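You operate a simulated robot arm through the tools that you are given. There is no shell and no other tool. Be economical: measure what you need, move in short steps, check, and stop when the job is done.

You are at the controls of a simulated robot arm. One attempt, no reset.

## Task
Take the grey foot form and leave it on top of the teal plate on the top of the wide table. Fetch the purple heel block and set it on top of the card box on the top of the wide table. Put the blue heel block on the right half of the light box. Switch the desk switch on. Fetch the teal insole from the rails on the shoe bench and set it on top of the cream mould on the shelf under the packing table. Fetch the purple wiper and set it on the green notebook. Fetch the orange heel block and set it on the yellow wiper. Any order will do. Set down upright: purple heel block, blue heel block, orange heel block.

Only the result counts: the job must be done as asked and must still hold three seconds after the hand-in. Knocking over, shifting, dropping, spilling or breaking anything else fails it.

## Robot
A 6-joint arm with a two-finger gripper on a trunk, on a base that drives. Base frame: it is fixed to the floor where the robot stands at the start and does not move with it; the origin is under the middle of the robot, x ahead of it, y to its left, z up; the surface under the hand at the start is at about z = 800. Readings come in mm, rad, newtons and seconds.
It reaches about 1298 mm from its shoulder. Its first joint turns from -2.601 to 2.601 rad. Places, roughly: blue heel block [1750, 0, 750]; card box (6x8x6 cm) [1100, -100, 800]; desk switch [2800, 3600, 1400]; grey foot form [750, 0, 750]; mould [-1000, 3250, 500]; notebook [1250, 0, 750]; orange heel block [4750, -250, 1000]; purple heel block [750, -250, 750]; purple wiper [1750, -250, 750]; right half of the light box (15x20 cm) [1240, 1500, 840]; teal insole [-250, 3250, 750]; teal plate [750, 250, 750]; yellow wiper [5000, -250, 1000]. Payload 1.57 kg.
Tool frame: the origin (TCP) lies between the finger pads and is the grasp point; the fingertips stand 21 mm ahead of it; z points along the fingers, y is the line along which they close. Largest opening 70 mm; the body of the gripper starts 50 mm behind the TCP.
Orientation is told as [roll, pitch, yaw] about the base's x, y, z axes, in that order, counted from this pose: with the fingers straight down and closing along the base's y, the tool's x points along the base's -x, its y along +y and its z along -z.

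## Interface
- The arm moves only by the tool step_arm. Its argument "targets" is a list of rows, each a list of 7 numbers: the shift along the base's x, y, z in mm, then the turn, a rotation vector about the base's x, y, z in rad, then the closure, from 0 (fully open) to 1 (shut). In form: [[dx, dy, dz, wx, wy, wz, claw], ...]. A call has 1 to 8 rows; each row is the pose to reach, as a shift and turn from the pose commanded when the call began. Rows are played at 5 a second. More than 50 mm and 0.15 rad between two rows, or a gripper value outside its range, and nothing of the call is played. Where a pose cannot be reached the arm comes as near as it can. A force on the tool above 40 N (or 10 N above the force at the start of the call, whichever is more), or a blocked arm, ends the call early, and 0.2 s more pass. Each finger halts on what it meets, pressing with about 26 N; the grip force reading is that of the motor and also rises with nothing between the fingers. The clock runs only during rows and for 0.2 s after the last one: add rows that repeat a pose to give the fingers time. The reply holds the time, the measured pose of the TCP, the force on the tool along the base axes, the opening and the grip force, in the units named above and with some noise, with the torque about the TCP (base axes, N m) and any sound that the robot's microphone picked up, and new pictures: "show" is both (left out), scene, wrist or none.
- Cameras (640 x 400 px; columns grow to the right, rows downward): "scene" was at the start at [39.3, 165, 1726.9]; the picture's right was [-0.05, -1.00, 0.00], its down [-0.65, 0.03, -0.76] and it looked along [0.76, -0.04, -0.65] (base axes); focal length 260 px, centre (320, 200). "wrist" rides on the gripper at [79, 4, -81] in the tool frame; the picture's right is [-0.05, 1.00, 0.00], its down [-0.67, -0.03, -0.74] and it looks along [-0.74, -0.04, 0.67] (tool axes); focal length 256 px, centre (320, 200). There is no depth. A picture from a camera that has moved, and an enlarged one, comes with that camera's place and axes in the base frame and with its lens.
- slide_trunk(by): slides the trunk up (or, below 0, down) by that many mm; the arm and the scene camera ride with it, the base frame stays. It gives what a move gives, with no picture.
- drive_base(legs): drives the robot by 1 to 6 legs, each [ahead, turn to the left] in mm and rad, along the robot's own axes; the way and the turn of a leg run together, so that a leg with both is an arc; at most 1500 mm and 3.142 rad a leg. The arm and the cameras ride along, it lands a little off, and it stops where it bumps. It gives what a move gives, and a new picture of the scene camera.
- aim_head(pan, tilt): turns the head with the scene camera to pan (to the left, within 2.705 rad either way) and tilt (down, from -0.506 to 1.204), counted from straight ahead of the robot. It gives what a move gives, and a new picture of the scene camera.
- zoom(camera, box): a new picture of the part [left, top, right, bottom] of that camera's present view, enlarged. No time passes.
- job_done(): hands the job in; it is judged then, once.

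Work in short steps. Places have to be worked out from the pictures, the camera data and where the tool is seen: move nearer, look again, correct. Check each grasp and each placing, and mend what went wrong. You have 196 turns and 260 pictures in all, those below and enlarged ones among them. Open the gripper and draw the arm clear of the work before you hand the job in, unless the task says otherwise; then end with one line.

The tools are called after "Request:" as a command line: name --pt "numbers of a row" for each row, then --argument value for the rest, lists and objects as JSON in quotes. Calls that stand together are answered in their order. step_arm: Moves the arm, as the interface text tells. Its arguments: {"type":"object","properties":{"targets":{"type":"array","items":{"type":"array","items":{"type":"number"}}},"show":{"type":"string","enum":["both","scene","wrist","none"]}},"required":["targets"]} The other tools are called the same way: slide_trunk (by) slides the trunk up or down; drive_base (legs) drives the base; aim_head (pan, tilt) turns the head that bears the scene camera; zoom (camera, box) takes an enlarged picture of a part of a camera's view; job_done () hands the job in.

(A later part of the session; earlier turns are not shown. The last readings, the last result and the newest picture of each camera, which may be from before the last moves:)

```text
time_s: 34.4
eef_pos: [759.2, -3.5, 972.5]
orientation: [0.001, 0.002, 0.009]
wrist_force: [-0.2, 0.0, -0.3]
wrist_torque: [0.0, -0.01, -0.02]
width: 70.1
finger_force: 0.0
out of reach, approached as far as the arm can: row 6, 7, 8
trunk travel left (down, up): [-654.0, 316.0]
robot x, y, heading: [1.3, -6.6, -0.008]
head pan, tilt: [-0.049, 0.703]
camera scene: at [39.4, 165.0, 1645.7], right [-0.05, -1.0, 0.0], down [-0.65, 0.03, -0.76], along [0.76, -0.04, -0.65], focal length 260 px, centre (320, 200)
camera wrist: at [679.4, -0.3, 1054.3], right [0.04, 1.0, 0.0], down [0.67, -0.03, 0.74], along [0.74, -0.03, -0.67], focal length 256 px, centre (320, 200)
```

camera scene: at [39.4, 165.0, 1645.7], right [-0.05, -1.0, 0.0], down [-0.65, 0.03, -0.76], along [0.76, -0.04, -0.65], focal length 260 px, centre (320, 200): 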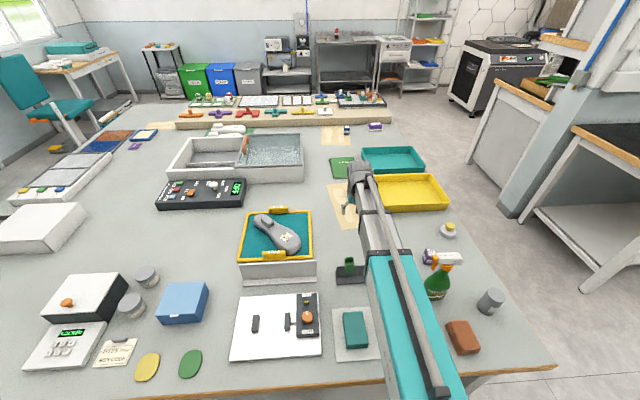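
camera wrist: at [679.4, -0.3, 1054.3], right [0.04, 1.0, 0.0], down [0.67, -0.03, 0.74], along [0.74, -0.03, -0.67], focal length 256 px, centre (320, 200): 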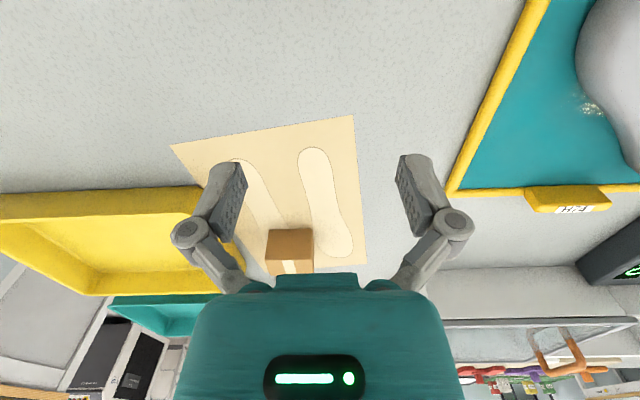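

The form lies neatly within the plate rim. Next the purple heel block at ≈(644,-300), best approached from the right-hand aisle because of the spray bottle; I raise the trunk, retract the arm, and look around to plan driving.

Request:
slide_trunk --by 310

Request:
step_arm --pt "-48 0 0 0 0 0 0" --pt "-96 0 0 0 0 0 0" --pt "-144 0 0 0 0 0 0" --pt "-192 0 0 0 0 0 0" --pt "-240 0 0 0 0 0 0" --pt "-288 0 0 0 0 0 0" --pt "-336 0 0 0 0 0 0" --show "none"

Request:
aim_head --pan -1.3 --tilt 0.6

Request:
aim_head --pan 1.4 --tilt 0.45

Request:
aim_head --pan 0.5 --tilt 0.4

Request:
aim_head --pan 2.4 --tilt 0.5

```text
time_s: 37.5
eef_pos: [759.2, -3.2, 1283.1]
orientation: [0.001, 0.001, 0.01]
wrist_force: [0.1, 0.7, 0.6]
wrist_torque: [0.02, -0.01, -0.02]
width: 69.9
finger_force: 0.1
trunk travel left (down, up): [-964.0, 6.0]
robot x, y, heading: [0.5, -2.4, -0.002]
head pan, tilt: [-0.049, 0.703]
```

```text
time_s: 39.0
eef_pos: [537.5, -3.6, 1282.8]
orientation: [0.003, 0.0, 0.011]
wrist_force: [0.0, -0.9, -0.3]
wrist_torque: [-0.01, 0.0, -0.02]
width: 70.1
finger_force: 0.1
out of reach, approached as far as the arm can: row 5, 6, 7
trunk travel left (down, up): [-964.0, 6.0]
robot x, y, heading: [-3.2, -0.8, 0.0]
head pan, tilt: [-0.049, 0.703]
```

```text
time_s: 40.5
eef_pos: [537.1, -2.4, 1282.4]
orientation: [0.003, 0.002, 0.011]
wrist_force: [-0.4, 0.1, 0.1]
wrist_torque: [0.03, -0.01, 0.01]
width: 70.1
finger_force: 0.0
trunk travel left (down, up): [-964.0, 6.0]
robot x, y, heading: [0.8, 1.3, -0.003]
head pan, tilt: [-1.3, 0.6]
camera scene: at [-21.8, 84.1, 1964.6], right [-0.96, -0.27, 0.0], down [-0.15, 0.54, -0.83], along [0.22, -0.8, -0.56], focal length 260 px, centre (320, 200)
```

scene: 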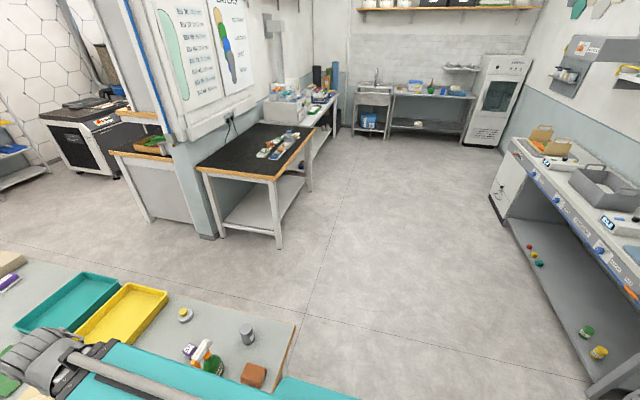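

```text
time_s: 42.9
eef_pos: [537.9, -3.5, 1282.5]
orientation: [0.001, 0.002, 0.012]
wrist_force: [0.4, -0.4, -0.6]
wrist_torque: [0.01, 0.0, 0.01]
width: 69.9
finger_force: 0.1
trunk travel left (down, up): [-964.0, 6.0]
robot x, y, heading: [3.5, -3.8, -0.002]
head pan, tilt: [1.4, 0.45]
camera scene: at [-29.6, 259.8, 1978.1], right [0.99, -0.17, 0.0], down [-0.07, -0.43, -0.9], along [0.15, 0.89, -0.44], focal length 260 px, centre (320, 200)
```

scene: 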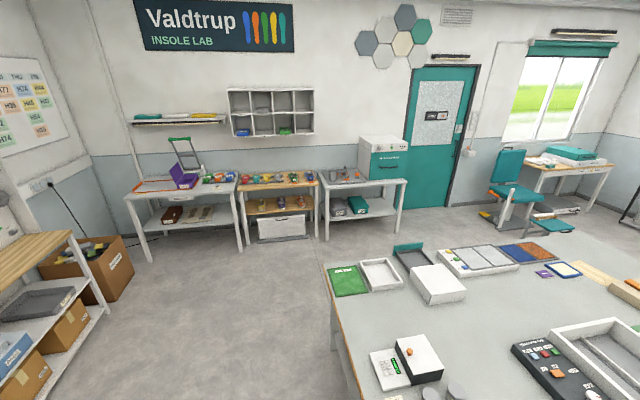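

```text
time_s: 44.1
eef_pos: [538.4, -4.4, 1282.7]
orientation: [0.0, 0.001, 0.012]
wrist_force: [-0.7, -0.4, -1.1]
wrist_torque: [-0.01, 0.03, 0.02]
width: 70.0
finger_force: 0.1
trunk travel left (down, up): [-964.0, 6.0]
robot x, y, heading: [-1.7, -1.5, -0.001]
head pan, tilt: [0.499, 0.4]
camera scene: at [35.9, 213.6, 1982.8], right [0.48, -0.88, 0.0], down [-0.34, -0.19, -0.92], along [0.81, 0.44, -0.39], focal length 260 px, centre (320, 200)
```

scene: 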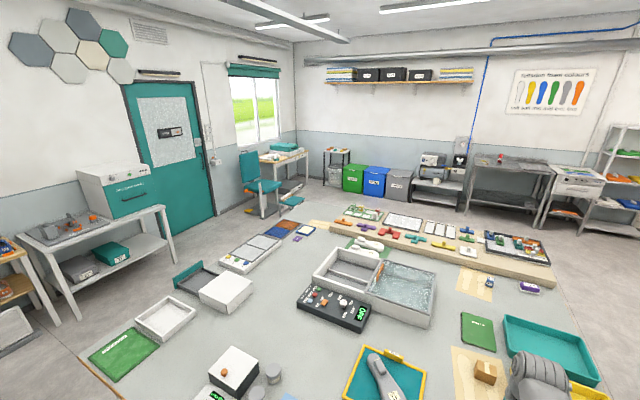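

```text
time_s: 46.0
eef_pos: [537.3, -3.4, 1283.2]
orientation: [0.001, 0.003, 0.01]
wrist_force: [-0.8, -1.0, 0.7]
wrist_torque: [0.01, -0.01, -0.03]
width: 70.4
finger_force: 0.1
trunk travel left (down, up): [-964.0, 6.0]
robot x, y, heading: [1.1, -5.7, -0.0]
head pan, tilt: [2.4, 0.499]
camera scene: at [-112.4, 230.8, 1973.7], right [0.68, 0.74, 0.0], down [0.35, -0.32, -0.88], along [-0.65, 0.59, -0.48], focal length 260 px, centre (320, 200)
```

scene: 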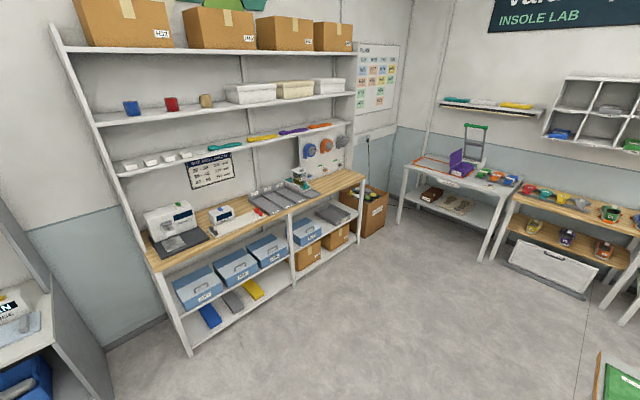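

The right aisle (y −512 to −1650) is clear. I drive back, right, and up the aisle to about (1150,−1000).

Request:
drive_base --legs '[[-350, 0], [0, -1.571], [1000, 0], [0, 1.571], [1500, 0]]'

```text
time_s: 75.0
eef_pos: [1681.1, -1085.5, 1282.9]
orientation: [0.001, 0.001, -0.03]
wrist_force: [0.8, -1.0, 0.7]
wrist_torque: [0.01, 0.02, 0.02]
width: 69.7
finger_force: 0.1
trunk travel left (down, up): [-964.0, 6.0]
robot x, y, heading: [1145.7, -1058.8, -0.042]
head pan, tilt: [2.4, 0.499]
camera scene: at [1041.8, -824.7, 1973.7], right [0.71, 0.71, 0.0], down [0.34, -0.34, -0.88], along [-0.62, 0.62, -0.48], focal length 260 px, centre (320, 200)
```

scene: 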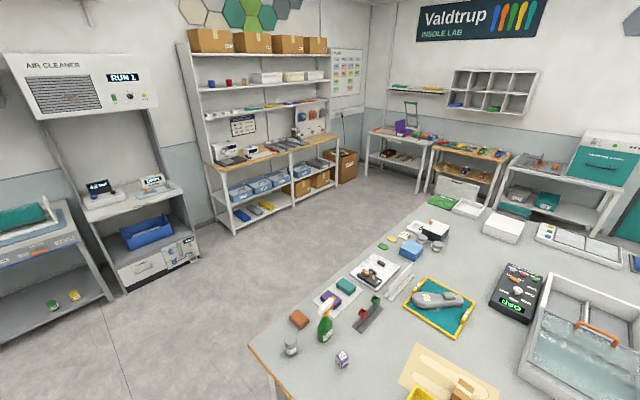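

The block is at ≈(641,−285). I turn the base toward it and set the head forward.

Request:
drive_base --legs '[[0, 2.19]]'

Request:
aim_head --pan -0.1 --tilt 0.75

```text
time_s: 83.2
eef_pos: [872.3, -600.3, 1283.0]
orientation: [0.0, 0.002, 2.158]
wrist_force: [-0.9, -0.1, -0.3]
wrist_torque: [0.02, -0.01, 0.02]
width: 70.1
finger_force: 0.1
trunk travel left (down, up): [-964.0, 6.0]
robot x, y, heading: [1164.0, -1048.4, 2.145]
head pan, tilt: [2.4, 0.499]
camera scene: at [1029.8, -1270.4, 1973.7], right [-0.99, 0.17, 0.0], down [0.08, 0.47, -0.88], along [-0.14, -0.87, -0.48], focal length 260 px, centre (320, 200)
```

scene: 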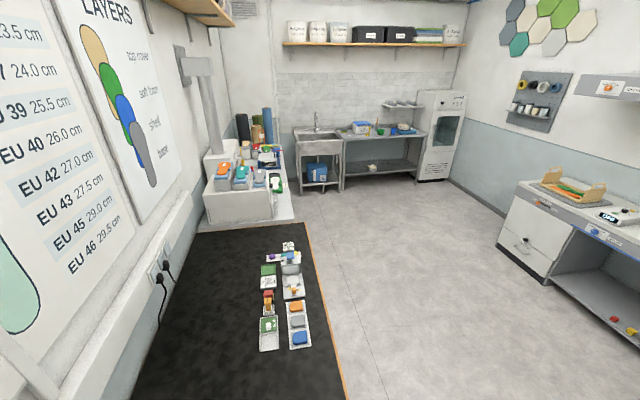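

```text
time_s: 85.5
eef_pos: [870.1, -600.5, 1282.8]
orientation: [-0.002, 0.002, 2.16]
wrist_force: [0.2, -0.2, -0.1]
wrist_torque: [-0.01, -0.04, 0.01]
width: 70.0
finger_force: 0.1
trunk travel left (down, up): [-964.0, 6.0]
robot x, y, heading: [1163.8, -1052.8, 2.149]
head pan, tilt: [-0.099, 0.75]
camera scene: at [1006.8, -1107.1, 1951.7], right [0.89, 0.46, 0.0], down [0.31, -0.61, -0.73], along [-0.34, 0.65, -0.68], focal length 260 px, centre (320, 200)
```

scene: 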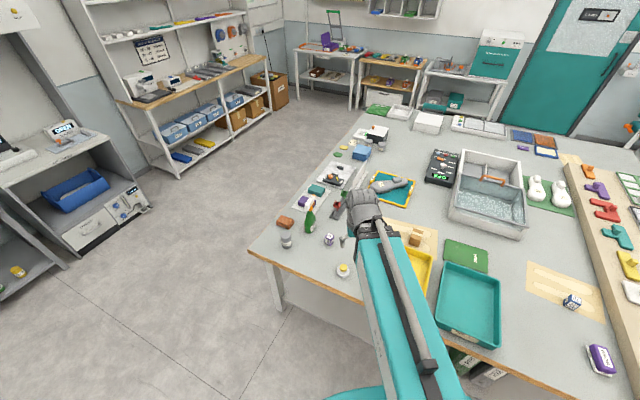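

I extend the arm to just short of the block and lower the trunk for a closer wrist view.

Request:
step_arm --pt "-28 39 0 0 0 0 0" --pt "-56 78 0 0 0 0 0" --pt "-84 117 0 0 0 0 0" --pt "-112 156 0 0 0 0 0" --pt "-140 195 0 0 0 0 0" --pt "-168 234 0 0 0 0 0" --pt "-194 267 0 0 0 0 0" --show "none"

Request:
slide_trunk --by -230

Request:
step_arm --pt "0 0 0 0 0 0 0"

```text
time_s: 87.1
eef_pos: [676.2, -331.0, 1282.2]
orientation: [0.0, 0.003, 2.158]
wrist_force: [-0.4, -0.1, 0.3]
wrist_torque: [-0.04, -0.03, 0.02]
width: 69.8
finger_force: 0.1
out of reach, approached as far as the arm can: row 7
trunk travel left (down, up): [-964.0, 6.0]
robot x, y, heading: [1162.8, -1047.0, 2.144]
head pan, tilt: [-0.099, 0.75]
```

```text
time_s: 89.5
eef_pos: [678.1, -333.3, 1052.7]
orientation: [0.001, 0.002, 2.156]
wrist_force: [-0.1, 0.4, -0.7]
wrist_torque: [0.01, 0.03, -0.02]
width: 69.9
finger_force: 0.0
trunk travel left (down, up): [-734.0, 236.0]
robot x, y, heading: [1160.4, -1050.7, 2.143]
head pan, tilt: [-0.099, 0.75]
```

```text
time_s: 89.9
eef_pos: [677.3, -332.4, 1052.2]
orientation: [0.001, 0.0, 2.156]
wrist_force: [0.4, -0.2, 1.0]
wrist_torque: [0.01, -0.02, 0.01]
width: 70.0
finger_force: 0.1
trunk travel left (down, up): [-734.0, 236.0]
robot x, y, heading: [1164.9, -1052.1, 2.145]
head pan, tilt: [-0.099, 0.75]
camera scene: at [1006.7, -1106.9, 1721.7], right [0.89, 0.46, 0.0], down [0.31, -0.61, -0.73], along [-0.34, 0.65, -0.68], focal length 260 px, centre (320, 200)
camera wrist: at [716.3, -400.6, 1134.4], right [-0.86, -0.51, 0.0], down [-0.34, 0.58, 0.74], along [-0.38, 0.64, -0.67], focal length 256 px, centre (320, 200)
```

scene: 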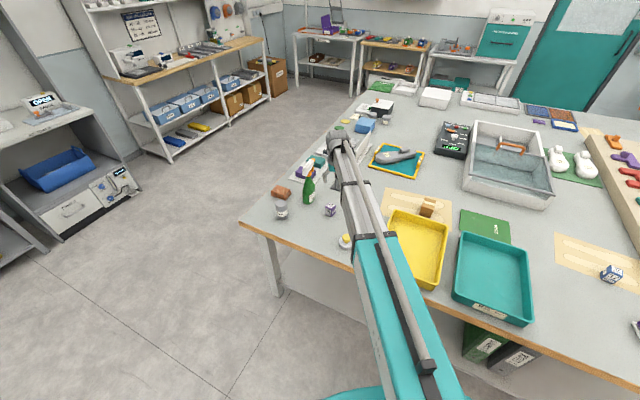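
wrist: 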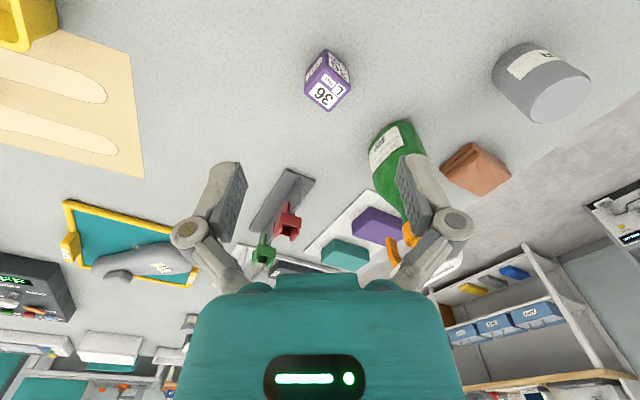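

Block at ≈(640,−292). I zoom to read its orientation.

Request:
zoom --camera "wrist" --box '[280, 30, 380, 130]'

```text
4.00 times, centred on (330, 80) of wrist
camera zoom: at [716.3, -400.6, 1134.4], right [-0.86, -0.51, 0.0], down [-0.34, 0.58, 0.74], along [-0.38, 0.64, -0.67], focal length 1024 px, centre (280, 680)
```

zoom: 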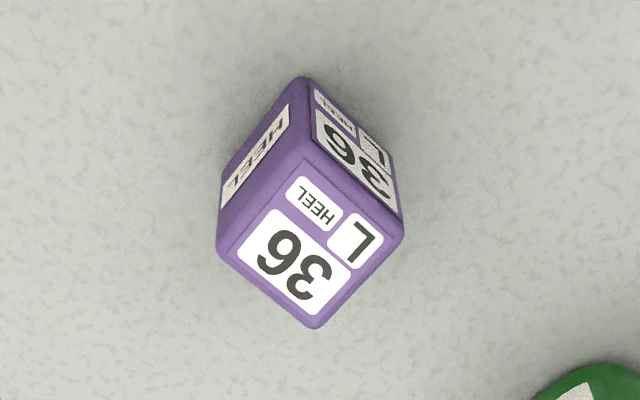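

The block is ≈37 mm square, ~55 tall, rotated ≈−0.18 rad, centre (642,−294). I yaw +0.8 to align (closing along y, away from the bottle) and move over it.

Request:
step_arm --pt "-6 6 0 0 0 0.135 0" --pt "-12 12 0 0 0 0.27 0" --pt "-18 19 0 0 0 0.405 0" --pt "-24 26 0 0 0 0.54 0" --pt "-30 32 0 0 0 0.675 0" --pt "-35 38 0 0 0 0.8 0" --pt "-35 38 0 0 0 0.8 0" --show "none"

Request:
slide_trunk --by -90

Request:
step_arm --pt "0 0 0 0 0 0 0" --show "wrist"

```text
time_s: 91.5
eef_pos: [642.0, -293.9, 1051.4]
orientation: [0.001, 0.002, 2.962]
wrist_force: [0.1, 0.2, 0.1]
wrist_torque: [0.02, 0.0, -0.02]
width: 69.8
finger_force: 0.2
trunk travel left (down, up): [-734.0, 236.0]
robot x, y, heading: [1163.1, -1052.0, 2.144]
head pan, tilt: [-0.099, 0.75]
```

```text
time_s: 92.8
eef_pos: [640.3, -294.0, 964.5]
orientation: [0.004, 0.001, 2.959]
wrist_force: [-0.1, -0.4, 0.4]
wrist_torque: [0.03, 0.01, 0.01]
width: 70.1
finger_force: 0.0
trunk travel left (down, up): [-644.0, 326.0]
robot x, y, heading: [1164.2, -1051.9, 2.143]
head pan, tilt: [-0.099, 0.75]
```

```text
time_s: 93.2
eef_pos: [642.0, -294.0, 962.1]
orientation: [0.002, 0.002, 2.958]
wrist_force: [0.1, -0.6, 0.3]
wrist_torque: [0.01, 0.02, 0.02]
width: 70.1
finger_force: 0.0
trunk travel left (down, up): [-644.0, 326.0]
robot x, y, heading: [1164.1, -1053.5, 2.147]
head pan, tilt: [-0.099, 0.75]
camera wrist: at [717.7, -312.6, 1044.4], right [-0.23, -0.97, 0.0], down [-0.65, 0.16, 0.74], along [-0.72, 0.17, -0.67], focal length 256 px, centre (320, 200)
```

wrist: 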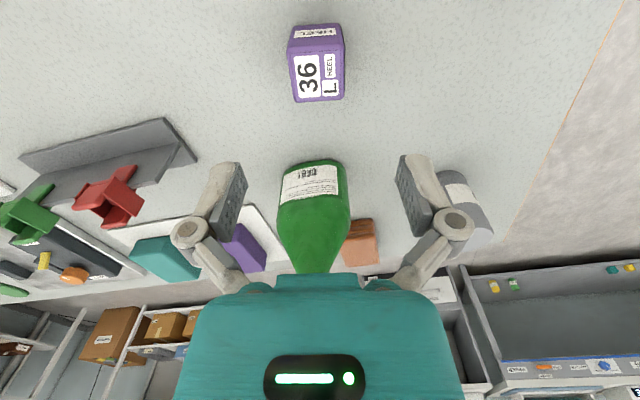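

The block is centred under the fingers. I descend to TCP z≈834 and close.

Request:
slide_trunk --by -128

Request:
step_arm --pt "0 0 0 0 0 0 0.5" --pt "0 0 0 0 0 0 1" --pt "0 0 0 0 0 0 1" --pt "0 0 0 0 0 0 1" --show "wrist"

```text
time_s: 94.7
eef_pos: [642.7, -294.3, 834.6]
orientation: [0.002, 0.002, 2.959]
wrist_force: [-0.2, -0.4, -0.2]
wrist_torque: [-0.01, -0.05, -0.03]
width: 70.2
finger_force: 0.1
trunk travel left (down, up): [-516.0, 454.0]
robot x, y, heading: [1168.1, -1050.5, 2.146]
head pan, tilt: [-0.099, 0.75]
```

```text
time_s: 95.7
eef_pos: [643.0, -294.5, 835.0]
orientation: [0.001, 0.0, 2.96]
wrist_force: [0.6, 0.7, 2.0]
wrist_torque: [0.06, 0.01, -0.01]
width: 39.3
finger_force: 26.1
trunk travel left (down, up): [-516.0, 454.0]
robot x, y, heading: [1162.8, -1054.7, 2.15]
head pan, tilt: [-0.099, 0.75]
camera wrist: at [717.8, -312.6, 916.5], right [-0.23, -0.97, 0.0], down [-0.65, 0.16, 0.74], along [-0.72, 0.17, -0.67], focal length 256 px, centre (320, 200)
```

wrist: 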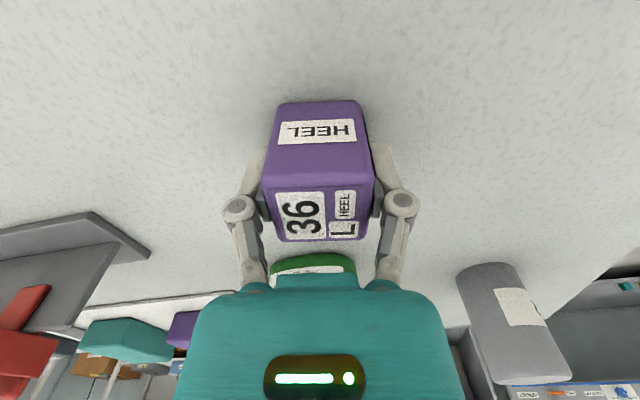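

Held (39 mm). I lift and move toward the card box at ≈(1049,−91).

Request:
slide_trunk --by 160

Request:
step_arm --pt "44 20 0 0 0 0 1" --pt "88 40 0 0 0 0 1" --pt "132 60 0 0 0 0 1" --pt "176 80 0 0 0 0 1" --pt "220 100 0 0 0 0 1" --pt "264 120 0 0 0 0 1" --pt "308 140 0 0 0 0 1" --pt "352 160 0 0 0 0 1" --show "none"

Request:
step_arm --pt "40 22 0 0 0 0 1" --pt "56 43 0 0 0 0 1" --pt "56 43 0 0 0 0 1"

```text
time_s: 97.6
eef_pos: [641.3, -293.8, 994.9]
orientation: [0.002, 0.002, 2.959]
wrist_force: [-0.4, -0.1, -1.5]
wrist_torque: [0.0, 0.0, 0.02]
width: 39.0
finger_force: 26.1
trunk travel left (down, up): [-676.0, 294.0]
robot x, y, heading: [1163.9, -1049.8, 2.143]
head pan, tilt: [-0.099, 0.75]
```

```text
time_s: 99.4
eef_pos: [992.9, -135.4, 994.8]
orientation: [0.0, 0.0, 2.959]
wrist_force: [-0.2, -0.1, -1.4]
wrist_torque: [-0.02, -0.01, 0.02]
width: 39.2
finger_force: 25.7
trunk travel left (down, up): [-676.0, 294.0]
robot x, y, heading: [1163.7, -1054.0, 2.15]
head pan, tilt: [-0.099, 0.75]
```

```text
time_s: 100.2
eef_pos: [1050.9, -92.9, 995.1]
orientation: [0.002, 0.001, 2.959]
wrist_force: [-0.2, 0.2, -0.9]
wrist_torque: [0.04, 0.04, 0.01]
width: 39.4
finger_force: 26.1
trunk travel left (down, up): [-676.0, 294.0]
robot x, y, heading: [1161.7, -1051.3, 2.149]
head pan, tilt: [-0.099, 0.75]
camera scene: at [1006.9, -1106.7, 1663.7], right [0.89, 0.46, 0.0], down [0.31, -0.61, -0.73], along [-0.34, 0.65, -0.68], focal length 260 px, centre (320, 200)
camera wrist: at [1126.3, -110.5, 1076.2], right [-0.23, -0.97, 0.0], down [-0.65, 0.16, 0.74], along [-0.72, 0.17, -0.67], focal length 256 px, centre (320, 200)
```

scene: 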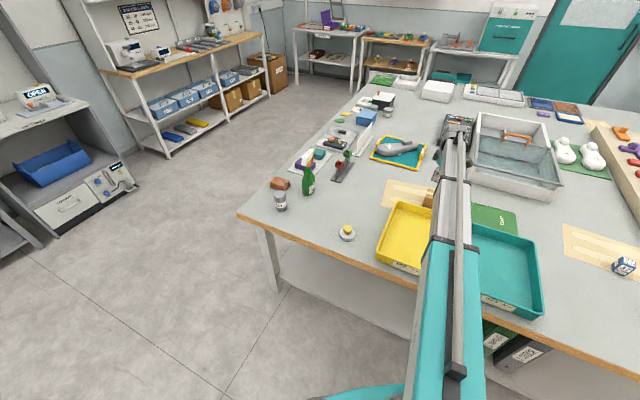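
wrist: 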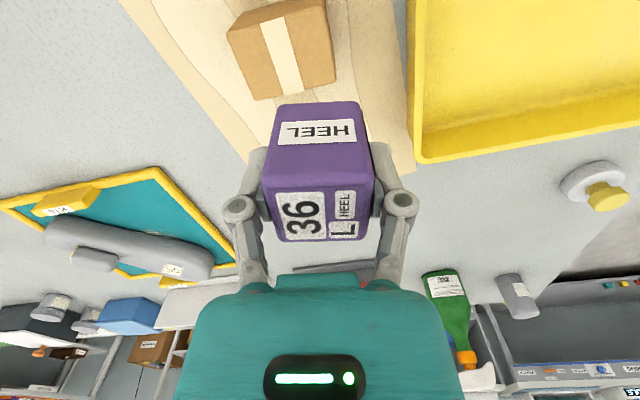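

The box is in view; I zoom for its top-face corners.

Request:
zoom --camera "wrist" --box '[200, 0, 360, 110]'

```text
3.64 times, centred on (280, 55) of wrist
camera zoom: at [1126.3, -110.5, 1076.2], right [-0.23, -0.97, 0.0], down [-0.65, 0.16, 0.74], along [-0.72, 0.17, -0.67], focal length 931 px, centre (466, 727)
```

zoom: 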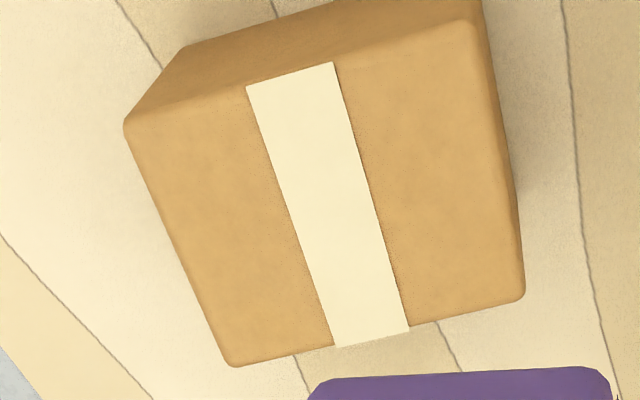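

Box top centre ≈(1059,−66), edges aligned with the base axes. I shift over it, square the block, and lower.

Request:
step_arm --pt "4 13 0 0 0 0.09 1" --pt "8 26 0 0 0 0.18 1" --pt "8 26 0 0 0 0.18 1" --show "none"

Request:
slide_trunk --by -70

Request:
step_arm --pt "0 0 0 0 0 0 1" --show "wrist"

```text
time_s: 101.0
eef_pos: [1058.8, -65.9, 994.5]
orientation: [0.001, 0.003, 3.141]
wrist_force: [0.2, -0.1, -0.5]
wrist_torque: [-0.01, -0.01, -0.01]
width: 39.4
finger_force: 26.3
trunk travel left (down, up): [-676.0, 294.0]
robot x, y, heading: [1159.7, -1050.8, 2.145]
head pan, tilt: [-0.099, 0.75]
```

```text
time_s: 102.0
eef_pos: [1057.1, -65.5, 925.2]
orientation: [0.002, 0.002, 3.137]
wrist_force: [-0.1, -0.4, -0.4]
wrist_torque: [0.0, 0.02, 0.01]
width: 39.0
finger_force: 26.1
trunk travel left (down, up): [-606.0, 364.0]
robot x, y, heading: [1162.9, -1053.6, 2.144]
head pan, tilt: [-0.099, 0.75]
```

```text
time_s: 102.5
eef_pos: [1057.2, -65.4, 924.8]
orientation: [0.002, 0.002, 3.137]
wrist_force: [0.8, 1.2, -0.9]
wrist_torque: [0.0, -0.02, 0.01]
width: 39.2
finger_force: 25.6
trunk travel left (down, up): [-606.0, 364.0]
robot x, y, heading: [1165.7, -1049.8, 2.147]
head pan, tilt: [-0.099, 0.75]
camera wrist: at [1136.1, -69.8, 1006.3], right [-0.06, -1.0, 0.0], down [-0.67, 0.04, 0.74], along [-0.74, 0.04, -0.67], focal length 256 px, centre (320, 200)
```

wrist: 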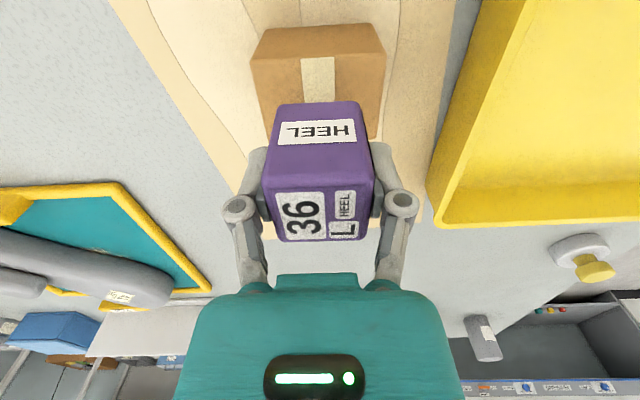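

Alignment is good. I lower to near-contact, then in small increments.

Request:
slide_trunk --by -24

Request:
slide_trunk --by -5

```text
time_s: 103.2
eef_pos: [1057.3, -65.9, 900.9]
orientation: [0.002, 0.001, 3.137]
wrist_force: [0.2, 0.1, -0.9]
wrist_torque: [0.03, -0.01, 0.01]
width: 39.6
finger_force: 26.0
trunk travel left (down, up): [-582.0, 388.0]
robot x, y, heading: [1163.5, -1053.1, 2.149]
head pan, tilt: [-0.099, 0.75]
```

```text
time_s: 103.7
eef_pos: [1058.1, -65.7, 895.4]
orientation: [0.002, 0.002, 3.139]
wrist_force: [0.1, -1.1, -0.9]
wrist_torque: [0.02, 0.0, 0.0]
width: 39.4
finger_force: 26.0
trunk travel left (down, up): [-577.0, 393.0]
robot x, y, heading: [1160.2, -1051.2, 2.146]
head pan, tilt: [-0.099, 0.75]
```

No contact yet; I continue by 3 mm steps.

Request:
slide_trunk --by -3

Request:
slide_trunk --by -3

```text
time_s: 104.2
eef_pos: [1058.3, -66.1, 894.2]
orientation: [-0.001, 0.0, 3.137]
wrist_force: [-0.6, 4.1, 16.4]
wrist_torque: [0.14, -0.01, -0.01]
width: 39.6
finger_force: 26.2
trunk travel left (down, up): [-574.0, 396.0]
robot x, y, heading: [1161.8, -1052.6, 2.149]
head pan, tilt: [-0.099, 0.75]
```

```text
time_s: 104.7
eef_pos: [1058.5, -68.0, 891.2]
orientation: [0.0, 0.003, 3.138]
wrist_force: [0.6, 1.2, 16.2]
wrist_torque: [0.03, -0.01, 0.0]
width: 39.3
finger_force: 26.3
trunk travel left (down, up): [-571.0, 399.0]
robot x, y, heading: [1166.8, -1049.4, 2.149]
head pan, tilt: [-0.099, 0.75]
```

Contact made. I release and rise to check.

Request:
step_arm --pt "0 0 0 0 0 0 0.5" --pt "0 0 0 0 0 0 0" --pt "0 0 0 0 0 0 0" --show "none"

Request:
slide_trunk --by 120

Request:
step_arm --pt "20 0 0 0 0 0 0"

```text
time_s: 105.5
eef_pos: [1057.4, -64.9, 889.2]
orientation: [0.002, 0.0, 3.139]
wrist_force: [-0.4, -0.1, -0.2]
wrist_torque: [-0.02, 0.0, 0.02]
width: 69.6
finger_force: 0.0
trunk travel left (down, up): [-571.0, 399.0]
robot x, y, heading: [1164.2, -1054.8, 2.15]
head pan, tilt: [-0.099, 0.75]
```

```text
time_s: 107.0
eef_pos: [1058.7, -66.6, 1010.3]
orientation: [0.001, 0.001, 3.138]
wrist_force: [-0.5, -0.2, -0.3]
wrist_torque: [-0.01, -0.01, 0.02]
width: 70.0
finger_force: 0.0
trunk travel left (down, up): [-691.0, 279.0]
robot x, y, heading: [1165.5, -1053.8, 2.146]
head pan, tilt: [-0.099, 0.75]
```

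```text
time_s: 107.4
eef_pos: [1077.6, -64.5, 1010.0]
orientation: [0.001, 0.002, 3.139]
wrist_force: [0.3, -0.7, 0.5]
wrist_torque: [0.01, -0.03, -0.02]
width: 69.9
finger_force: 0.0
trunk travel left (down, up): [-691.0, 279.0]
robot x, y, heading: [1166.0, -1050.0, 2.146]
head pan, tilt: [-0.099, 0.75]
camera scene: at [1006.6, -1107.0, 1678.7], right [0.89, 0.46, 0.0], down [0.31, -0.61, -0.73], along [-0.34, 0.65, -0.68], focal length 260 px, centre (320, 200)
camera wrist: at [1156.4, -69.1, 1091.4], right [-0.06, -1.0, 0.0], down [-0.67, 0.04, 0.74], along [-0.74, 0.04, -0.67], focal length 256 px, centre (320, 200)
```

scene: 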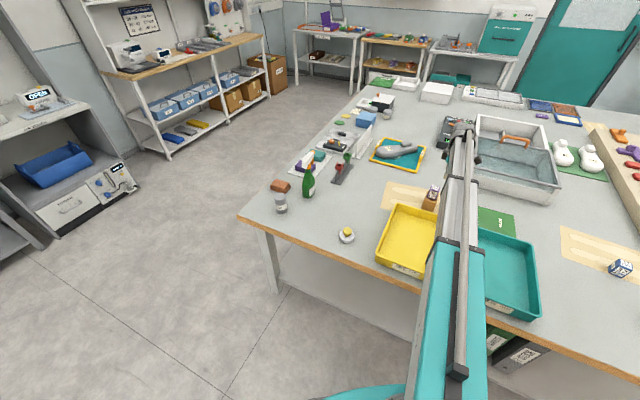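
wrist: 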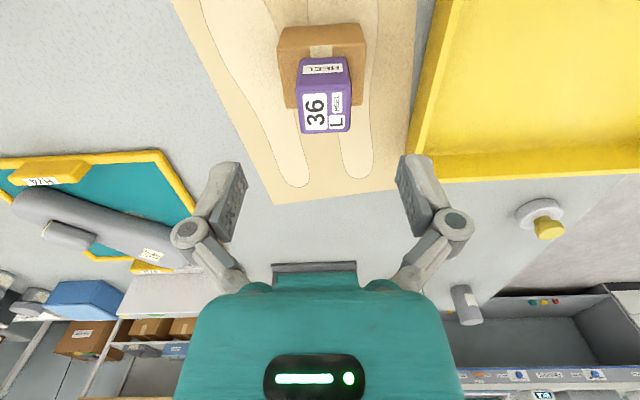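

The purple block stands on the card box. Next the purple wiper at ≈(1819,−328): I raise slightly and turn the base −0.83 rad, which swings the hand above it.

Request:
slide_trunk --by 80

Request:
drive_base --legs '[[0, -0.825]]'

Request:
step_arm --pt "0 0 0 0 0 0 0" --show "wrist"

```text
time_s: 108.6
eef_pos: [1078.2, -64.5, 1089.6]
orientation: [0.001, 0.001, 3.138]
wrist_force: [1.0, 0.8, 0.1]
wrist_torque: [-0.06, 0.01, -0.02]
width: 70.1
finger_force: 0.0
trunk travel left (down, up): [-771.0, 199.0]
robot x, y, heading: [1161.0, -1054.0, 2.15]
head pan, tilt: [-0.099, 0.75]
```

```text
time_s: 112.1
eef_pos: [1818.6, -313.4, 1089.9]
orientation: [0.003, 0.003, 2.328]
wrist_force: [-1.0, 0.6, 0.3]
wrist_torque: [-0.03, -0.01, -0.02]
width: 70.0
finger_force: 0.0
trunk travel left (down, up): [-771.0, 199.0]
robot x, y, heading: [1128.3, -1053.1, 1.344]
head pan, tilt: [-0.099, 0.75]
camera scene: at [981.2, -974.0, 1758.7], right [0.95, -0.32, 0.0], down [-0.22, -0.65, -0.73], along [0.24, 0.69, -0.68], focal length 260 px, centre (320, 200)
```

scene: 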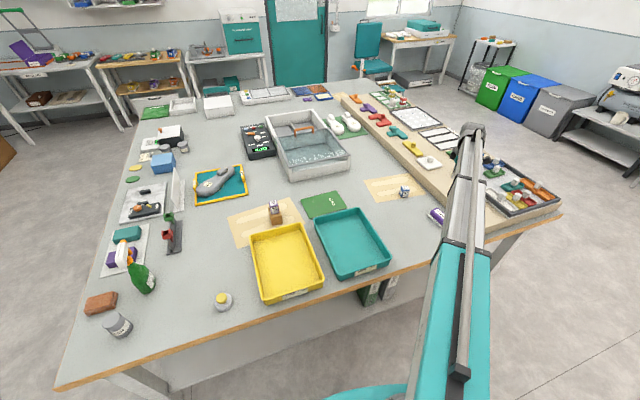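

```text
time_s: 112.5
eef_pos: [1818.4, -313.9, 1089.8]
orientation: [0.0, 0.004, 2.328]
wrist_force: [-0.7, -0.1, 0.6]
wrist_torque: [0.02, -0.01, -0.02]
width: 70.0
finger_force: 0.0
trunk travel left (down, up): [-771.0, 199.0]
robot x, y, heading: [1130.5, -1045.1, 1.341]
head pan, tilt: [-0.099, 0.75]
camera wrist: at [1867.9, -373.5, 1172.0], right [-0.76, -0.65, 0.0], down [-0.43, 0.51, 0.74], along [-0.48, 0.57, -0.67], focal length 256 px, centre (320, 200)
```

wrist: 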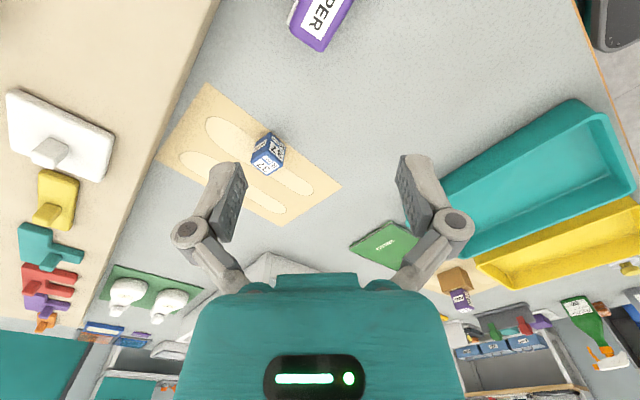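

The wiper is at the top edge of the view; I step back (+45,−55) to see it whole.

Request:
step_arm --pt "22 -27 0 0 0 0 0" --pt "45 -55 0 0 0 0 0" --pt "55 -68 0 0 0 0 0" --show "wrist"

Request:
zoom --camera "wrist" --box '[260, 30, 420, 130]'

```text
time_s: 113.3
eef_pos: [1872.3, -384.3, 1089.0]
orientation: [0.0, 0.002, 2.328]
wrist_force: [0.7, 0.4, 0.1]
wrist_torque: [0.02, -0.03, 0.0]
width: 70.1
finger_force: 0.1
trunk travel left (down, up): [-771.0, 199.0]
robot x, y, heading: [1130.5, -1049.1, 1.337]
head pan, tilt: [-0.099, 0.75]
camera wrist: at [1922.6, -444.0, 1171.3], right [-0.76, -0.65, 0.0], down [-0.43, 0.51, 0.74], along [-0.48, 0.57, -0.67], focal length 256 px, centre (320, 200)
```

wrist: 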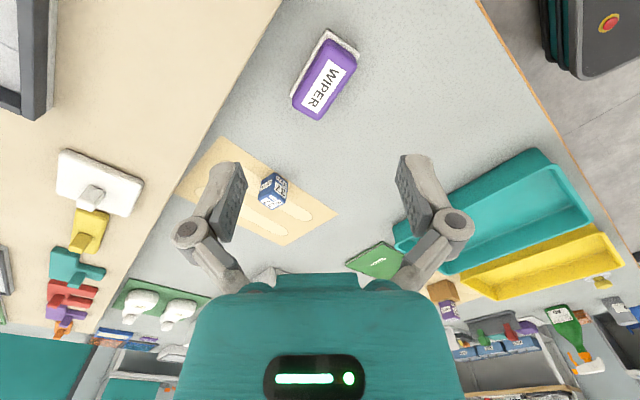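

```text
4.00 times, centred on (340, 80) of wrist
camera zoom: at [1922.6, -444.0, 1171.3], right [-0.76, -0.65, 0.0], down [-0.43, 0.51, 0.74], along [-0.48, 0.57, -0.67], focal length 1024 px, centre (240, 680)
```

zoom: 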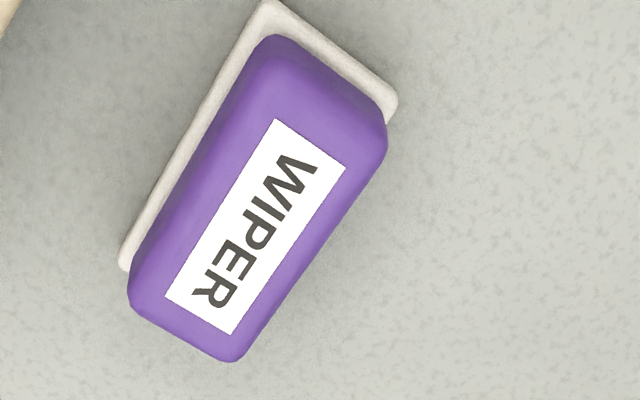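

Wiper centre ≈(1820,−330), long axis nearly along y. I turn −0.62 to close across its short side and move over it, lowering for a check.

Request:
step_arm --pt "-12 12 0 0 0 -0.14 0" --pt "-24 24 0 0 0 -0.28 0" --pt "-36 36 0 0 0 -0.42 0" --pt "-48 48 0 0 0 -0.56 0" --pt "-52 54 0 0 0 -0.62 0" --pt "-52 54 0 0 0 -0.62 0" --show "none"

Request:
slide_trunk --by -160

Request:
step_arm --pt "0 0 0 0 0 0 0" --show "wrist"

```text
time_s: 114.7
eef_pos: [1819.8, -327.3, 1089.4]
orientation: [0.001, 0.003, 1.709]
wrist_force: [0.0, -0.1, -0.4]
wrist_torque: [0.03, 0.04, 0.01]
width: 69.9
finger_force: 0.1
trunk travel left (down, up): [-771.0, 199.0]
robot x, y, heading: [1129.6, -1051.0, 1.339]
head pan, tilt: [-0.099, 0.75]
```

```text
time_s: 116.5
eef_pos: [1820.7, -328.1, 929.5]
orientation: [0.003, 0.003, 1.71]
wrist_force: [-0.9, -0.1, -0.2]
wrist_torque: [-0.01, -0.02, 0.02]
width: 70.0
finger_force: 0.0
trunk travel left (down, up): [-611.0, 359.0]
robot x, y, heading: [1129.2, -1051.5, 1.343]
head pan, tilt: [-0.099, 0.75]
```

```text
time_s: 116.9
eef_pos: [1821.1, -327.8, 929.7]
orientation: [0.001, 0.002, 1.707]
wrist_force: [-0.1, -0.3, 0.2]
wrist_torque: [-0.02, 0.02, -0.01]
width: 70.0
finger_force: 0.1
trunk travel left (down, up): [-611.0, 359.0]
robot x, y, heading: [1130.1, -1048.4, 1.341]
head pan, tilt: [-0.099, 0.75]
camera wrist: at [1826.8, -406.4, 1011.4], right [-1.0, -0.08, 0.0], down [-0.06, 0.67, 0.74], along [-0.06, 0.74, -0.67], focal length 256 px, centre (320, 200)
```

wrist: 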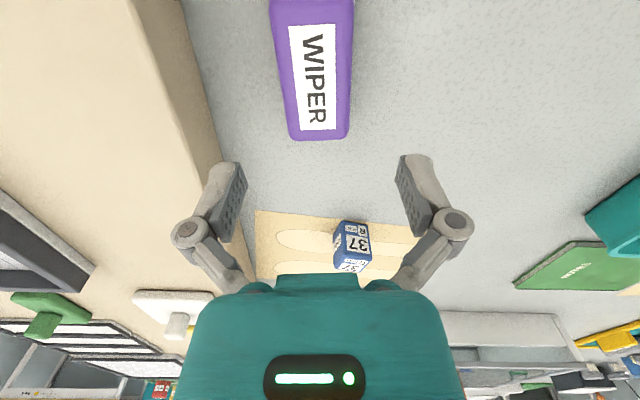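

Fine correction (+3,−8) and +0.05 yaw; then descend to TCP z≈826 and grip.

Request:
step_arm --pt "3 -8 0 0 0 0.05 0" --pt "3 -8 0 0 0 0.05 0" --show "none"

Request:
slide_trunk --by -102

Request:
step_arm --pt "0 0 0 0 0 0 0.5" --pt "0 0 0 0 0 0 1" --pt "0 0 0 0 0 0 1" --pt "0 0 0 0 0 0 1" --show "wrist"

```text
time_s: 117.5
eef_pos: [1823.0, -335.3, 929.6]
orientation: [0.002, 0.002, 1.76]
wrist_force: [-0.1, 0.0, -0.3]
wrist_torque: [0.03, 0.01, 0.0]
width: 69.9
finger_force: 0.0
trunk travel left (down, up): [-611.0, 359.0]
robot x, y, heading: [1130.4, -1048.1, 1.343]
head pan, tilt: [-0.099, 0.75]
```

```text
time_s: 118.9
eef_pos: [1823.6, -335.8, 827.8]
orientation: [0.001, 0.001, 1.759]
wrist_force: [-0.1, -0.3, 0.5]
wrist_torque: [-0.01, 0.03, 0.01]
width: 70.0
finger_force: 0.0
trunk travel left (down, up): [-509.0, 461.0]
robot x, y, heading: [1136.1, -1049.4, 1.346]
head pan, tilt: [-0.099, 0.75]
```

```text
time_s: 119.9
eef_pos: [1823.9, -335.8, 828.4]
orientation: [-0.001, 0.003, 1.76]
wrist_force: [1.8, 0.9, 9.8]
wrist_torque: [-0.01, -0.05, -0.12]
width: 47.9
finger_force: 25.9
trunk travel left (down, up): [-509.0, 461.0]
robot x, y, heading: [1131.4, -1049.2, 1.338]
head pan, tilt: [-0.099, 0.75]
camera wrist: at [1833.2, -414.4, 910.2], right [-0.99, -0.13, 0.0], down [-0.09, 0.66, 0.74], along [-0.1, 0.74, -0.67], focal length 256 px, centre (320, 200)
```

wrist: 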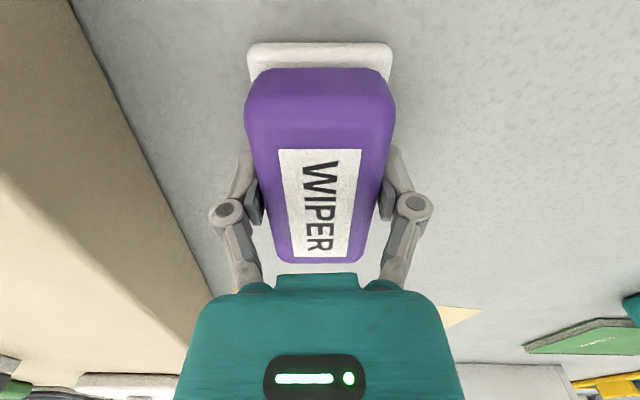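

Gripped at 48 mm. I lift, then turn the base +0.6 to swing over the notebook at ≈(1307,−42).

Request:
slide_trunk --by 160

Request:
drive_base --legs '[[0, 0.598]]'

Request:
step_arm --pt "0 0 0 0 0 0.13 1" --pt "0 0 0 0 0 0.26 1" --pt "0 0 0 0 0 0.39 1" --pt "0 0 0 0 0 0.52 1" --pt "0 0 0 0 0 0.65 1" --pt "0 0 0 0 0 0.78 1"

```text
time_s: 121.7
eef_pos: [1823.4, -336.0, 989.0]
orientation: [0.001, 0.002, 1.761]
wrist_force: [0.4, 0.1, -0.3]
wrist_torque: [0.0, -0.04, 0.02]
width: 47.6
finger_force: 25.5
trunk travel left (down, up): [-669.0, 301.0]
robot x, y, heading: [1133.9, -1049.4, 1.34]
head pan, tilt: [-0.099, 0.75]
```

```text
time_s: 124.5
eef_pos: [1298.7, -72.6, 987.4]
orientation: [0.001, 0.004, 2.362]
wrist_force: [-0.1, 0.3, 0.2]
wrist_torque: [-0.02, 0.01, 0.02]
width: 47.3
finger_force: 26.2
trunk travel left (down, up): [-669.0, 301.0]
robot x, y, heading: [1156.7, -1041.4, 1.938]
head pan, tilt: [-0.099, 0.75]
camera scene: at [988.4, -1065.8, 1656.7], right [0.96, 0.27, 0.0], down [0.18, -0.66, -0.73], along [-0.19, 0.71, -0.68], focal length 260 px, centre (320, 200)
```

scene: 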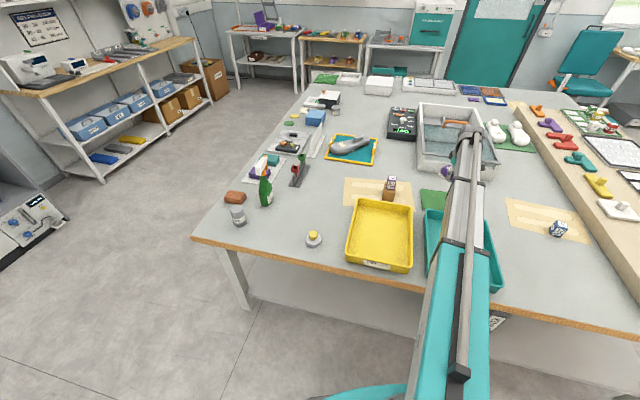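

```text
time_s: 125.9
eef_pos: [1299.0, -70.7, 986.8]
orientation: [0.001, 0.001, -3.14]
wrist_force: [-1.1, -0.6, -0.9]
wrist_torque: [0.05, 0.0, -0.07]
width: 47.0
finger_force: 25.8
trunk travel left (down, up): [-669.0, 301.0]
robot x, y, heading: [1152.5, -1046.5, 1.94]
head pan, tilt: [-0.099, 0.75]
camera scene: at [988.2, -1065.4, 1656.7], right [0.96, 0.27, 0.0], down [0.18, -0.66, -0.73], along [-0.19, 0.7, -0.68], focal length 260 px, centre (320, 200)
camera wrist: at [1377.1, -75.3, 1069.3], right [-0.05, -1.0, 0.0], down [-0.67, 0.03, 0.74], along [-0.74, 0.04, -0.67], focal length 256 px, centre (320, 200)
```

scene: 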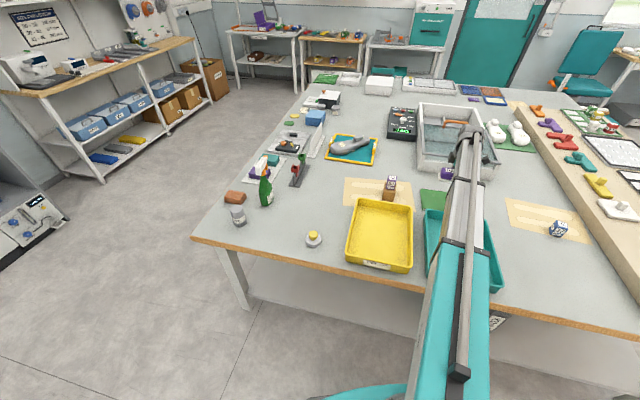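
wrist: 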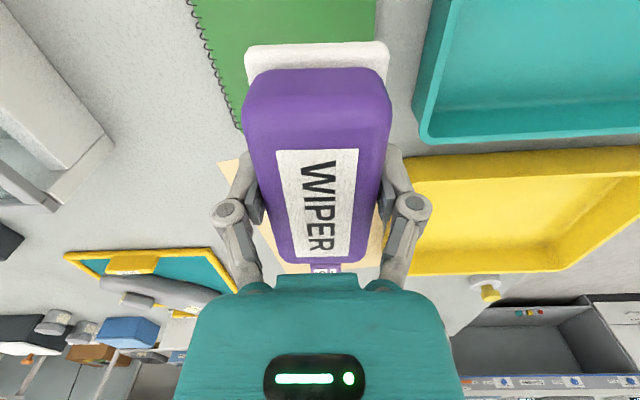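

The notebook spans x≈1217–1400, y≈−117–32. I shift the wiper to its centre (1307,−42) and lower.

Request:
step_arm --pt "4 14 0 0 0 0 1" --pt "8 29 0 0 0 0 1" --pt "8 29 0 0 0 0 1" --show "none"

Request:
slide_trunk --by -138

Request:
step_arm --pt "0 0 0 0 0 0 1" --show "wrist"

```text
time_s: 126.7
eef_pos: [1307.5, -42.1, 987.9]
orientation: [0.001, 0.003, -3.141]
wrist_force: [-0.3, 0.5, -0.8]
wrist_torque: [0.01, -0.01, 0.03]
width: 47.4
finger_force: 25.7
trunk travel left (down, up): [-669.0, 301.0]
robot x, y, heading: [1155.1, -1044.3, 1.938]
head pan, tilt: [-0.099, 0.75]
```

```text
time_s: 128.3
eef_pos: [1307.1, -42.3, 849.7]
orientation: [0.001, 0.002, 3.141]
wrist_force: [0.9, 0.6, 0.2]
wrist_torque: [0.01, -0.01, 0.0]
width: 47.2
finger_force: 26.3
trunk travel left (down, up): [-531.0, 439.0]
robot x, y, heading: [1154.3, -1044.7, 1.94]
head pan, tilt: [-0.099, 0.75]
```

```text
time_s: 128.7
eef_pos: [1307.5, -42.8, 850.2]
orientation: [0.002, 0.004, 3.143]
wrist_force: [0.2, 0.5, 0.1]
wrist_torque: [0.0, -0.01, 0.03]
width: 46.9
finger_force: 25.9
trunk travel left (down, up): [-531.0, 439.0]
robot x, y, heading: [1155.2, -1043.9, 1.938]
head pan, tilt: [-0.099, 0.75]
camera wrist: at [1385.8, -46.1, 931.3], right [-0.05, -1.0, 0.0], down [-0.67, 0.04, 0.74], along [-0.74, 0.04, -0.67], focal length 256 px, centre (320, 200)
```

wrist: 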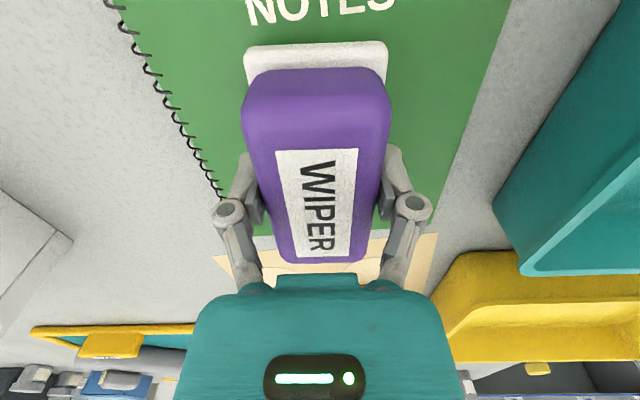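

Wiper sits within the notebook. I lower to contact.

Request:
slide_trunk --by -7

Request:
slide_trunk --by -3

```text
time_s: 129.3
eef_pos: [1307.7, -41.4, 842.5]
orientation: [0.003, 0.002, 3.142]
wrist_force: [0.0, 0.7, -0.3]
wrist_torque: [-0.01, 0.02, 0.02]
width: 47.3
finger_force: 26.1
trunk travel left (down, up): [-524.0, 446.0]
robot x, y, heading: [1153.2, -1040.9, 1.942]
head pan, tilt: [-0.099, 0.75]
```

```text
time_s: 129.8
eef_pos: [1307.8, -43.2, 843.0]
orientation: [-0.001, 0.003, 3.141]
wrist_force: [1.2, 7.6, 20.5]
wrist_torque: [0.18, 0.12, -0.08]
width: 47.4
finger_force: 26.1
trunk travel left (down, up): [-521.0, 449.0]
robot x, y, heading: [1155.0, -1045.0, 1.938]
head pan, tilt: [-0.099, 0.75]
```

Contact. I release, rise, and look.

Request:
step_arm --pt "0 0 0 0 0 0 0.5" --pt "0 0 0 0 0 0 0" --pt "0 0 0 0 0 0 0" --show "none"

Request:
slide_trunk --by 200

Request:
step_arm --pt "40 0 0 0 0 0 0" --show "wrist"

```text
time_s: 130.6
eef_pos: [1307.6, -42.6, 839.2]
orientation: [0.003, 0.003, 3.141]
wrist_force: [-0.2, 0.5, 0.2]
wrist_torque: [-0.02, 0.0, -0.01]
width: 69.7
finger_force: 0.1
trunk travel left (down, up): [-521.0, 449.0]
robot x, y, heading: [1151.5, -1045.1, 1.94]
head pan, tilt: [-0.099, 0.75]
```

```text
time_s: 132.8
eef_pos: [1306.4, -41.7, 1039.4]
orientation: [0.003, 0.001, 3.142]
wrist_force: [0.7, 0.3, -0.6]
wrist_torque: [0.0, 0.01, -0.01]
width: 69.8
finger_force: 0.1
trunk travel left (down, up): [-721.0, 249.0]
robot x, y, heading: [1152.8, -1043.8, 1.939]
head pan, tilt: [-0.099, 0.75]
```

```text
time_s: 133.2
eef_pos: [1349.1, -40.8, 1040.5]
orientation: [0.002, 0.001, -3.143]
wrist_force: [0.1, 0.3, 0.4]
wrist_torque: [0.01, -0.03, 0.0]
width: 69.8
finger_force: 0.1
trunk travel left (down, up): [-721.0, 249.0]
robot x, y, heading: [1153.5, -1045.4, 1.941]
head pan, tilt: [-0.099, 0.75]
camera wrist: at [1426.7, -44.4, 1121.3], right [-0.05, -1.0, 0.0], down [-0.67, 0.04, 0.74], along [-0.74, 0.04, -0.67], focal length 256 px, centre (320, 200)
```

wrist: 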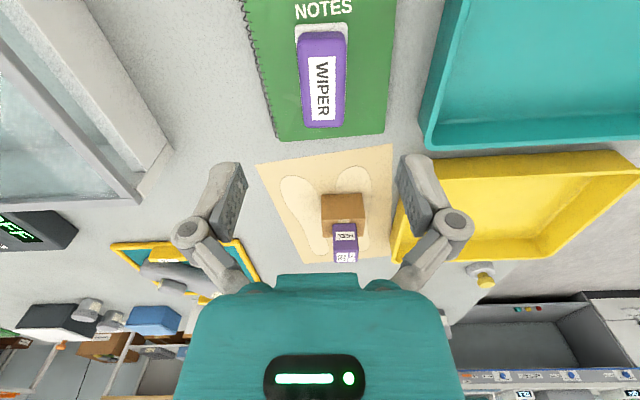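

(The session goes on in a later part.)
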